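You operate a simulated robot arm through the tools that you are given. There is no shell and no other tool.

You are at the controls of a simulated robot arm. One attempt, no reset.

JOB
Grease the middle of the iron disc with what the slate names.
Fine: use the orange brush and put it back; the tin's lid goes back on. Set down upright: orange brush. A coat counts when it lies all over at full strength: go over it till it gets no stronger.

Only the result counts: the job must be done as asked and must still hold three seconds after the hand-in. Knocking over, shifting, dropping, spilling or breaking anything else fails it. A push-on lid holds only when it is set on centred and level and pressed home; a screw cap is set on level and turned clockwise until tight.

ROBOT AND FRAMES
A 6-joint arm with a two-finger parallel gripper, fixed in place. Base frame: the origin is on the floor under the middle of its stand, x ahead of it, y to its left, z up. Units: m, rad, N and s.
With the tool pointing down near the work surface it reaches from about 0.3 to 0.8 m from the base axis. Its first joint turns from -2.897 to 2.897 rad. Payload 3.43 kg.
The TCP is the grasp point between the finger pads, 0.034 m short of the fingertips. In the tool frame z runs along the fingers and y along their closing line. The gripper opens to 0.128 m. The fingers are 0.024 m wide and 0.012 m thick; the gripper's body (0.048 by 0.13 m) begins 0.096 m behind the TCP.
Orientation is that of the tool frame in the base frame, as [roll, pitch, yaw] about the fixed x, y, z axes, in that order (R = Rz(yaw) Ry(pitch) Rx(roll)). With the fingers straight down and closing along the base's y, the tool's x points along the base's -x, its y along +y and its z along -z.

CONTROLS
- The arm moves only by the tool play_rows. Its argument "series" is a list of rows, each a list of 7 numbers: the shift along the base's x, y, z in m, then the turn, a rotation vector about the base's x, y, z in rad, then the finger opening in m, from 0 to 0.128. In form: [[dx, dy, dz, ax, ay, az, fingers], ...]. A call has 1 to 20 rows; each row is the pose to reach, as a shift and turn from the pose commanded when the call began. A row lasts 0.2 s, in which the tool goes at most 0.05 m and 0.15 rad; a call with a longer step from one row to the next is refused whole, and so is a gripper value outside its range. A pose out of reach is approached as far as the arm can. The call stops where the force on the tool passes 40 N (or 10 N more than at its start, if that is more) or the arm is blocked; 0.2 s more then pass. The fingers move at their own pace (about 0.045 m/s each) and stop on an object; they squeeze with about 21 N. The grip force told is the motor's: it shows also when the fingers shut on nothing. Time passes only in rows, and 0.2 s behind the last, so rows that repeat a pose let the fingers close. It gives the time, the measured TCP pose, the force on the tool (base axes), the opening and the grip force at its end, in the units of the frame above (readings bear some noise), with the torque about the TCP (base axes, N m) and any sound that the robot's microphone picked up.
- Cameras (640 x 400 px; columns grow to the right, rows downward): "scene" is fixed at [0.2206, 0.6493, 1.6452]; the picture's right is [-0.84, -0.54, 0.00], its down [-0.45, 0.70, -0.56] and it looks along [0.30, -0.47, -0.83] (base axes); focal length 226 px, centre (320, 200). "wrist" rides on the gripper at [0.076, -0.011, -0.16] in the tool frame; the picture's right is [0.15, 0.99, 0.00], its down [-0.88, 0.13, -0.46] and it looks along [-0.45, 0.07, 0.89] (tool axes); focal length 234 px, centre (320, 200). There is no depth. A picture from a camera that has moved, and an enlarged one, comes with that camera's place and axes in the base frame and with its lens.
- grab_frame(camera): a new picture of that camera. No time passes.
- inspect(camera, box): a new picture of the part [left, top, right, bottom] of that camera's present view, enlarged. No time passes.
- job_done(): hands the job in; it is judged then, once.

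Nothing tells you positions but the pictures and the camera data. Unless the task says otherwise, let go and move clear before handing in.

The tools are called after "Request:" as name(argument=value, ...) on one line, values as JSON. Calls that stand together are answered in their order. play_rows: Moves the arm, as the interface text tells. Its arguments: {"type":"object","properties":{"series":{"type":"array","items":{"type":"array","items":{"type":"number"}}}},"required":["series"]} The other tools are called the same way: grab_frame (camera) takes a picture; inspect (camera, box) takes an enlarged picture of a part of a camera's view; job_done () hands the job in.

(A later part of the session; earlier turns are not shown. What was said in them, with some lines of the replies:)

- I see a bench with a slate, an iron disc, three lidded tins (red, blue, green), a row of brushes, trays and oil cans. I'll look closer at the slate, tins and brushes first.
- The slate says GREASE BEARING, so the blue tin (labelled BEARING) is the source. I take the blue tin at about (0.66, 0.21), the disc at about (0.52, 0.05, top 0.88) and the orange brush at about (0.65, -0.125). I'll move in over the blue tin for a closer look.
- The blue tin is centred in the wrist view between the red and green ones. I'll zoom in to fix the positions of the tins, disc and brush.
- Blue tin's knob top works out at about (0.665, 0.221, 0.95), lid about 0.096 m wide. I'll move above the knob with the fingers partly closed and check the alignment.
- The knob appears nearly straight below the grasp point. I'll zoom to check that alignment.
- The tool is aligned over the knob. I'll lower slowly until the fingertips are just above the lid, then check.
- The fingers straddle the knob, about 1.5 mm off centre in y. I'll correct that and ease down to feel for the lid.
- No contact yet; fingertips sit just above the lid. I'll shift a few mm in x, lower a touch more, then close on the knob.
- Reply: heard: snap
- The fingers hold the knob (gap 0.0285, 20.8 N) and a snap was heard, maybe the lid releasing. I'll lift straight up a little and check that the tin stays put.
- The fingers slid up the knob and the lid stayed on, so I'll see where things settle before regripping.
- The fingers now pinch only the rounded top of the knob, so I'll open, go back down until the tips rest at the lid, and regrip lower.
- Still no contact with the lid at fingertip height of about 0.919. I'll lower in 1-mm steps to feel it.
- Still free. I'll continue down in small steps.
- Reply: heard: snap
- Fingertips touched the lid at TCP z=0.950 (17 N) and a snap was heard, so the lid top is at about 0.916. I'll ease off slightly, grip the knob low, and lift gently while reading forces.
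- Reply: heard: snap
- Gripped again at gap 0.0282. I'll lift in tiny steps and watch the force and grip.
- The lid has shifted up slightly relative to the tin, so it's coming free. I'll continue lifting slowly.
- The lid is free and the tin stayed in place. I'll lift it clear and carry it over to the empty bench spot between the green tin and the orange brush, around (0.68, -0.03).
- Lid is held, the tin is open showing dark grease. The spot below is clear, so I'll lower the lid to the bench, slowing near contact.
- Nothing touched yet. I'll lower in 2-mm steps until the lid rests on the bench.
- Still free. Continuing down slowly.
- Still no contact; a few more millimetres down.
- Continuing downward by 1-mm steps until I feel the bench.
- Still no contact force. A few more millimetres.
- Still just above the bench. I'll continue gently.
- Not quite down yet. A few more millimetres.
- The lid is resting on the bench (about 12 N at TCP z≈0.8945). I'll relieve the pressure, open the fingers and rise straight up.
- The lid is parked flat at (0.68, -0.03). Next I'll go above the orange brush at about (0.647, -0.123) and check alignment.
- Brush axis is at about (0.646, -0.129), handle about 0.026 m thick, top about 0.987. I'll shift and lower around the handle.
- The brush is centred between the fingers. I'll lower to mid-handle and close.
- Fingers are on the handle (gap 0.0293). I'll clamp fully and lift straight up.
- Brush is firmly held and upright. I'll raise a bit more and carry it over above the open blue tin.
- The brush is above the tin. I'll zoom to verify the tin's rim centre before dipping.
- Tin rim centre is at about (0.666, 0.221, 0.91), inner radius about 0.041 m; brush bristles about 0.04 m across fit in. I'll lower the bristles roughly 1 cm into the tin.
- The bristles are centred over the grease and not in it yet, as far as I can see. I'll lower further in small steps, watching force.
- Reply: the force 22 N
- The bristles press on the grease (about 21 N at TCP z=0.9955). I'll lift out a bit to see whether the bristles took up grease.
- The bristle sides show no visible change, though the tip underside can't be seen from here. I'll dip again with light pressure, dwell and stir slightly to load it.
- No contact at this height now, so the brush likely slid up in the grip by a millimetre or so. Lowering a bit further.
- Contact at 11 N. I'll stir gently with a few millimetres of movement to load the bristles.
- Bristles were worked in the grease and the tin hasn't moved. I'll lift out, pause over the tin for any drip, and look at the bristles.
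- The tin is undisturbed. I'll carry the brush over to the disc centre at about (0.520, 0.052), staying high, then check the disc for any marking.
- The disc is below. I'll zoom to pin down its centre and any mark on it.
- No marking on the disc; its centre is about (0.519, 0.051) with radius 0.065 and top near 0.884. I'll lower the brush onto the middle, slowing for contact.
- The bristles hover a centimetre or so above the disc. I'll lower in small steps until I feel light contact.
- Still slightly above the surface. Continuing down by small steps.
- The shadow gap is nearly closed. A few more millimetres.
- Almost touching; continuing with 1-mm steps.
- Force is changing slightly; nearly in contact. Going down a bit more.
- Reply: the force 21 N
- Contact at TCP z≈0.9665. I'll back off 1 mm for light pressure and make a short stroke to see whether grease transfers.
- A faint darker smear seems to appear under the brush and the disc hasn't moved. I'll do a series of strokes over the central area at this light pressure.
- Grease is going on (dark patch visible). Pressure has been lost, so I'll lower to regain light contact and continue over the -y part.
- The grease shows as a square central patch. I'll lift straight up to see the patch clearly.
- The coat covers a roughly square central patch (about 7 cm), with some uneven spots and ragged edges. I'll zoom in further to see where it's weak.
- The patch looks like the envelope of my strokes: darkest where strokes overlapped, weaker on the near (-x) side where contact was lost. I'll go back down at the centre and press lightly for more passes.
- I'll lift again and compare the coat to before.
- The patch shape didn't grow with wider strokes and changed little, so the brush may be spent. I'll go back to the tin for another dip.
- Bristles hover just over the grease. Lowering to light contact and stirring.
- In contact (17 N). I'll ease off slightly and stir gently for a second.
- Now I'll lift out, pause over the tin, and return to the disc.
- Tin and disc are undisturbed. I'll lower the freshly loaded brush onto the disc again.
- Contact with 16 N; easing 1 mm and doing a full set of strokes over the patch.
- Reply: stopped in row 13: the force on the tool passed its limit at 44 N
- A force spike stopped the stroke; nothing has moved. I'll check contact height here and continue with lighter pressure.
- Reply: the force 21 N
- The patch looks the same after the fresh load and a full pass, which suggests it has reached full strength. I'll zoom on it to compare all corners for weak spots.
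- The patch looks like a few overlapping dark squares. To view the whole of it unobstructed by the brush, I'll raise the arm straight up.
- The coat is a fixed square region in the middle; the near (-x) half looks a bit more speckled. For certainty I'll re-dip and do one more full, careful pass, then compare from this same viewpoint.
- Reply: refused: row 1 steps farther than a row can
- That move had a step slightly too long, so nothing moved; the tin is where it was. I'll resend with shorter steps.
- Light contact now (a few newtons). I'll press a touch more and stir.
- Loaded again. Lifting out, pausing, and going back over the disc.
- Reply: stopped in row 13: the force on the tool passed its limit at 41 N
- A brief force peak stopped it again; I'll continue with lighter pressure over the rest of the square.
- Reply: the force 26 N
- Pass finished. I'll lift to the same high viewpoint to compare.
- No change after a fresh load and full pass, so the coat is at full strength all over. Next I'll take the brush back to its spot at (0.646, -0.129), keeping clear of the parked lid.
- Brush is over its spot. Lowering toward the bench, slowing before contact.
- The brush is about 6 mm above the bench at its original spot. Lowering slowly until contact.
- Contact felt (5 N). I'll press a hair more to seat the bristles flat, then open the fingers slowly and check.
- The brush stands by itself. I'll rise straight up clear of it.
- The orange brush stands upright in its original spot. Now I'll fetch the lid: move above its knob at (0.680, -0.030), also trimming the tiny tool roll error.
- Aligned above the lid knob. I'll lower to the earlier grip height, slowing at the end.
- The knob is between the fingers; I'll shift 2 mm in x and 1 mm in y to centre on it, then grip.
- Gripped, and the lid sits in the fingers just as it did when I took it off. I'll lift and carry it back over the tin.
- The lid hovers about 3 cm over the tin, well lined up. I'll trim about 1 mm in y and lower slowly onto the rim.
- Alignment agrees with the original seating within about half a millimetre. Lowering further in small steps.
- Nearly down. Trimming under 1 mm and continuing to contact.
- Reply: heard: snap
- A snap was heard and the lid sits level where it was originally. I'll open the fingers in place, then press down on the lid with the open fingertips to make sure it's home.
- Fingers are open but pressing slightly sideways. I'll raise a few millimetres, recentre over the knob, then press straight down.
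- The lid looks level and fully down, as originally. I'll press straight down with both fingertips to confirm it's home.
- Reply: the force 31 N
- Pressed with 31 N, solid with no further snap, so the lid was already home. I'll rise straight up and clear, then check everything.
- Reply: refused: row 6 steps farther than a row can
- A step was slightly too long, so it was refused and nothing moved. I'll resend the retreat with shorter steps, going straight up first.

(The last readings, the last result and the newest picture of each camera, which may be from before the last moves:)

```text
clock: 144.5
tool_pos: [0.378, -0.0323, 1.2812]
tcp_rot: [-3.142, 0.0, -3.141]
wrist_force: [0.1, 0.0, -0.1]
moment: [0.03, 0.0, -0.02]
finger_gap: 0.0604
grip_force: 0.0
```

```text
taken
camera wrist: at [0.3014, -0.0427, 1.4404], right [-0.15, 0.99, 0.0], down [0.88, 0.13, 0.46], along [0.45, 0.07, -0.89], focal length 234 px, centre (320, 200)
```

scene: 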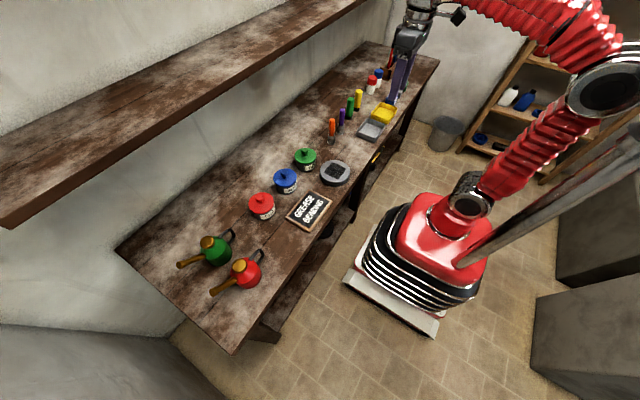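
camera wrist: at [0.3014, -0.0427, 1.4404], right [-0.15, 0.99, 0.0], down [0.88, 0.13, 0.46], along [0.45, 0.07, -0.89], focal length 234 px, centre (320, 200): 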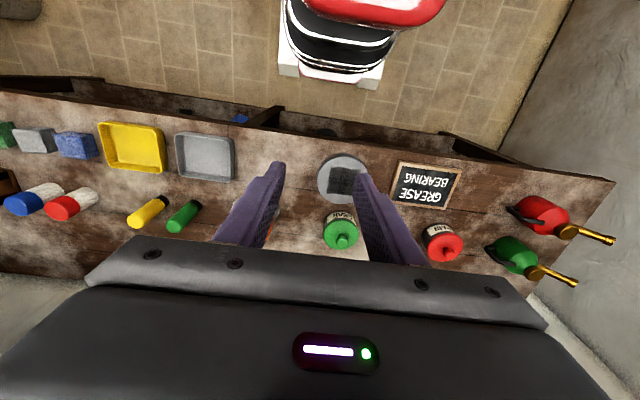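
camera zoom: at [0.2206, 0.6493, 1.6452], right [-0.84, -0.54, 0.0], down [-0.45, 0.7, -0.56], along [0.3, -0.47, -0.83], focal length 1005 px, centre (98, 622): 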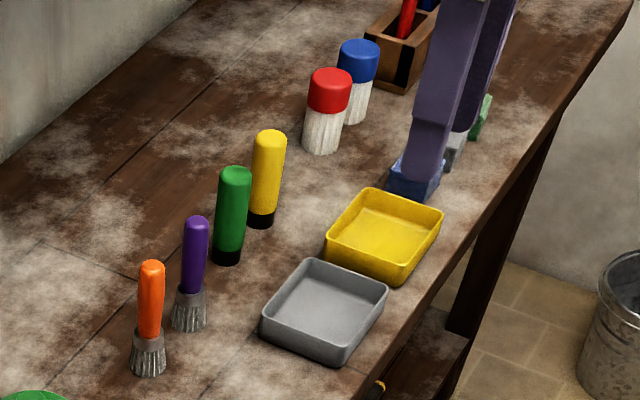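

Everything is back in place: lid on and level, brush standing where it was, slate and other items unmoved. One last close look at the coat and the lid before handing in.

Request:
inspect(camera="scene", box=[315, 150, 355, 190])

Request:
inspect(camera="scene", box=[265, 155, 305, 205])

Request:
inspect(camera="scene", box=[315, 105, 355, 155])

```text
10.00 times, centred on (335, 170) of scene
camera zoom: at [0.2206, 0.6493, 1.6452], right [-0.84, -0.54, 0.0], down [-0.45, 0.7, -0.56], along [0.3, -0.47, -0.83], focal length 2261 px, centre (170, 500)
```

zoom: 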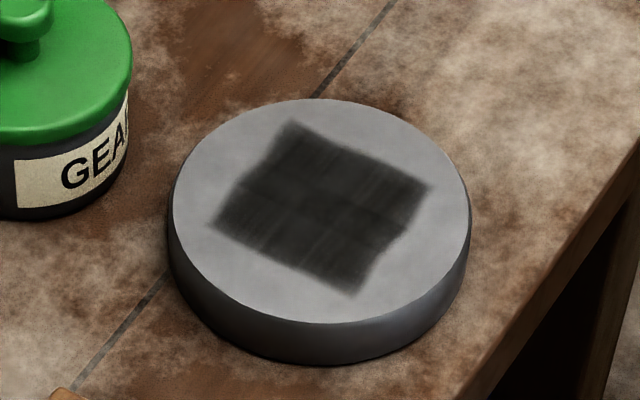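

```text
8.00 times, centred on (285, 180) of scene
camera zoom: at [0.2206, 0.6493, 1.6452], right [-0.84, -0.54, 0.0], down [-0.45, 0.7, -0.56], along [0.3, -0.47, -0.83], focal length 1809 px, centre (600, 360)
```

zoom: 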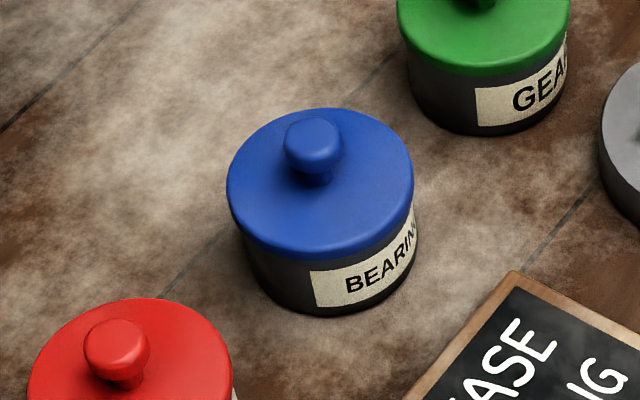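

```text
8.00 times, centred on (335, 130) of scene
camera zoom: at [0.2206, 0.6493, 1.6452], right [-0.84, -0.54, 0.0], down [-0.45, 0.7, -0.56], along [0.3, -0.47, -0.83], focal length 1809 px, centre (200, 760)
```

zoom: 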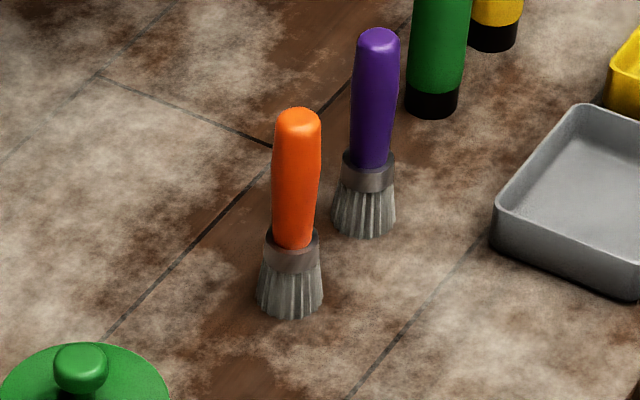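

The coat hasn't changed over the last passes. The blue lid looks the same as in the first picture, the orange brush stands upright in its place, and the arm is clear. I'm handing in now.

Request:
job_done()

```text
The job is handed in.
```

The middle of the iron disc is greased with the bearing grease the slate names, and I've handed the job in. I have no verdict from the judging yet.

- **Coat:** I used the orange brush and dipped it three times in the blue BEARING tin. The two passes with freshly loaded bristles at the end made no visible difference, so I took the coat as full strength. I judged this from pictures only.
- **Brush:** It is back on its original spot, standing upright by itself.
- **Lid:** It snapped on and held firm under about 31 N of straight-down pressing. It looks level and sits as it did at the start.
- **Everything else:** The other tins, the slate, the trays and the other brushes look unmoved in the last pictures. The arm is clear of the bench.

While brushing, two strokes hit the arm's 40 N force limit and stopped. The disc did not visibly move either time.
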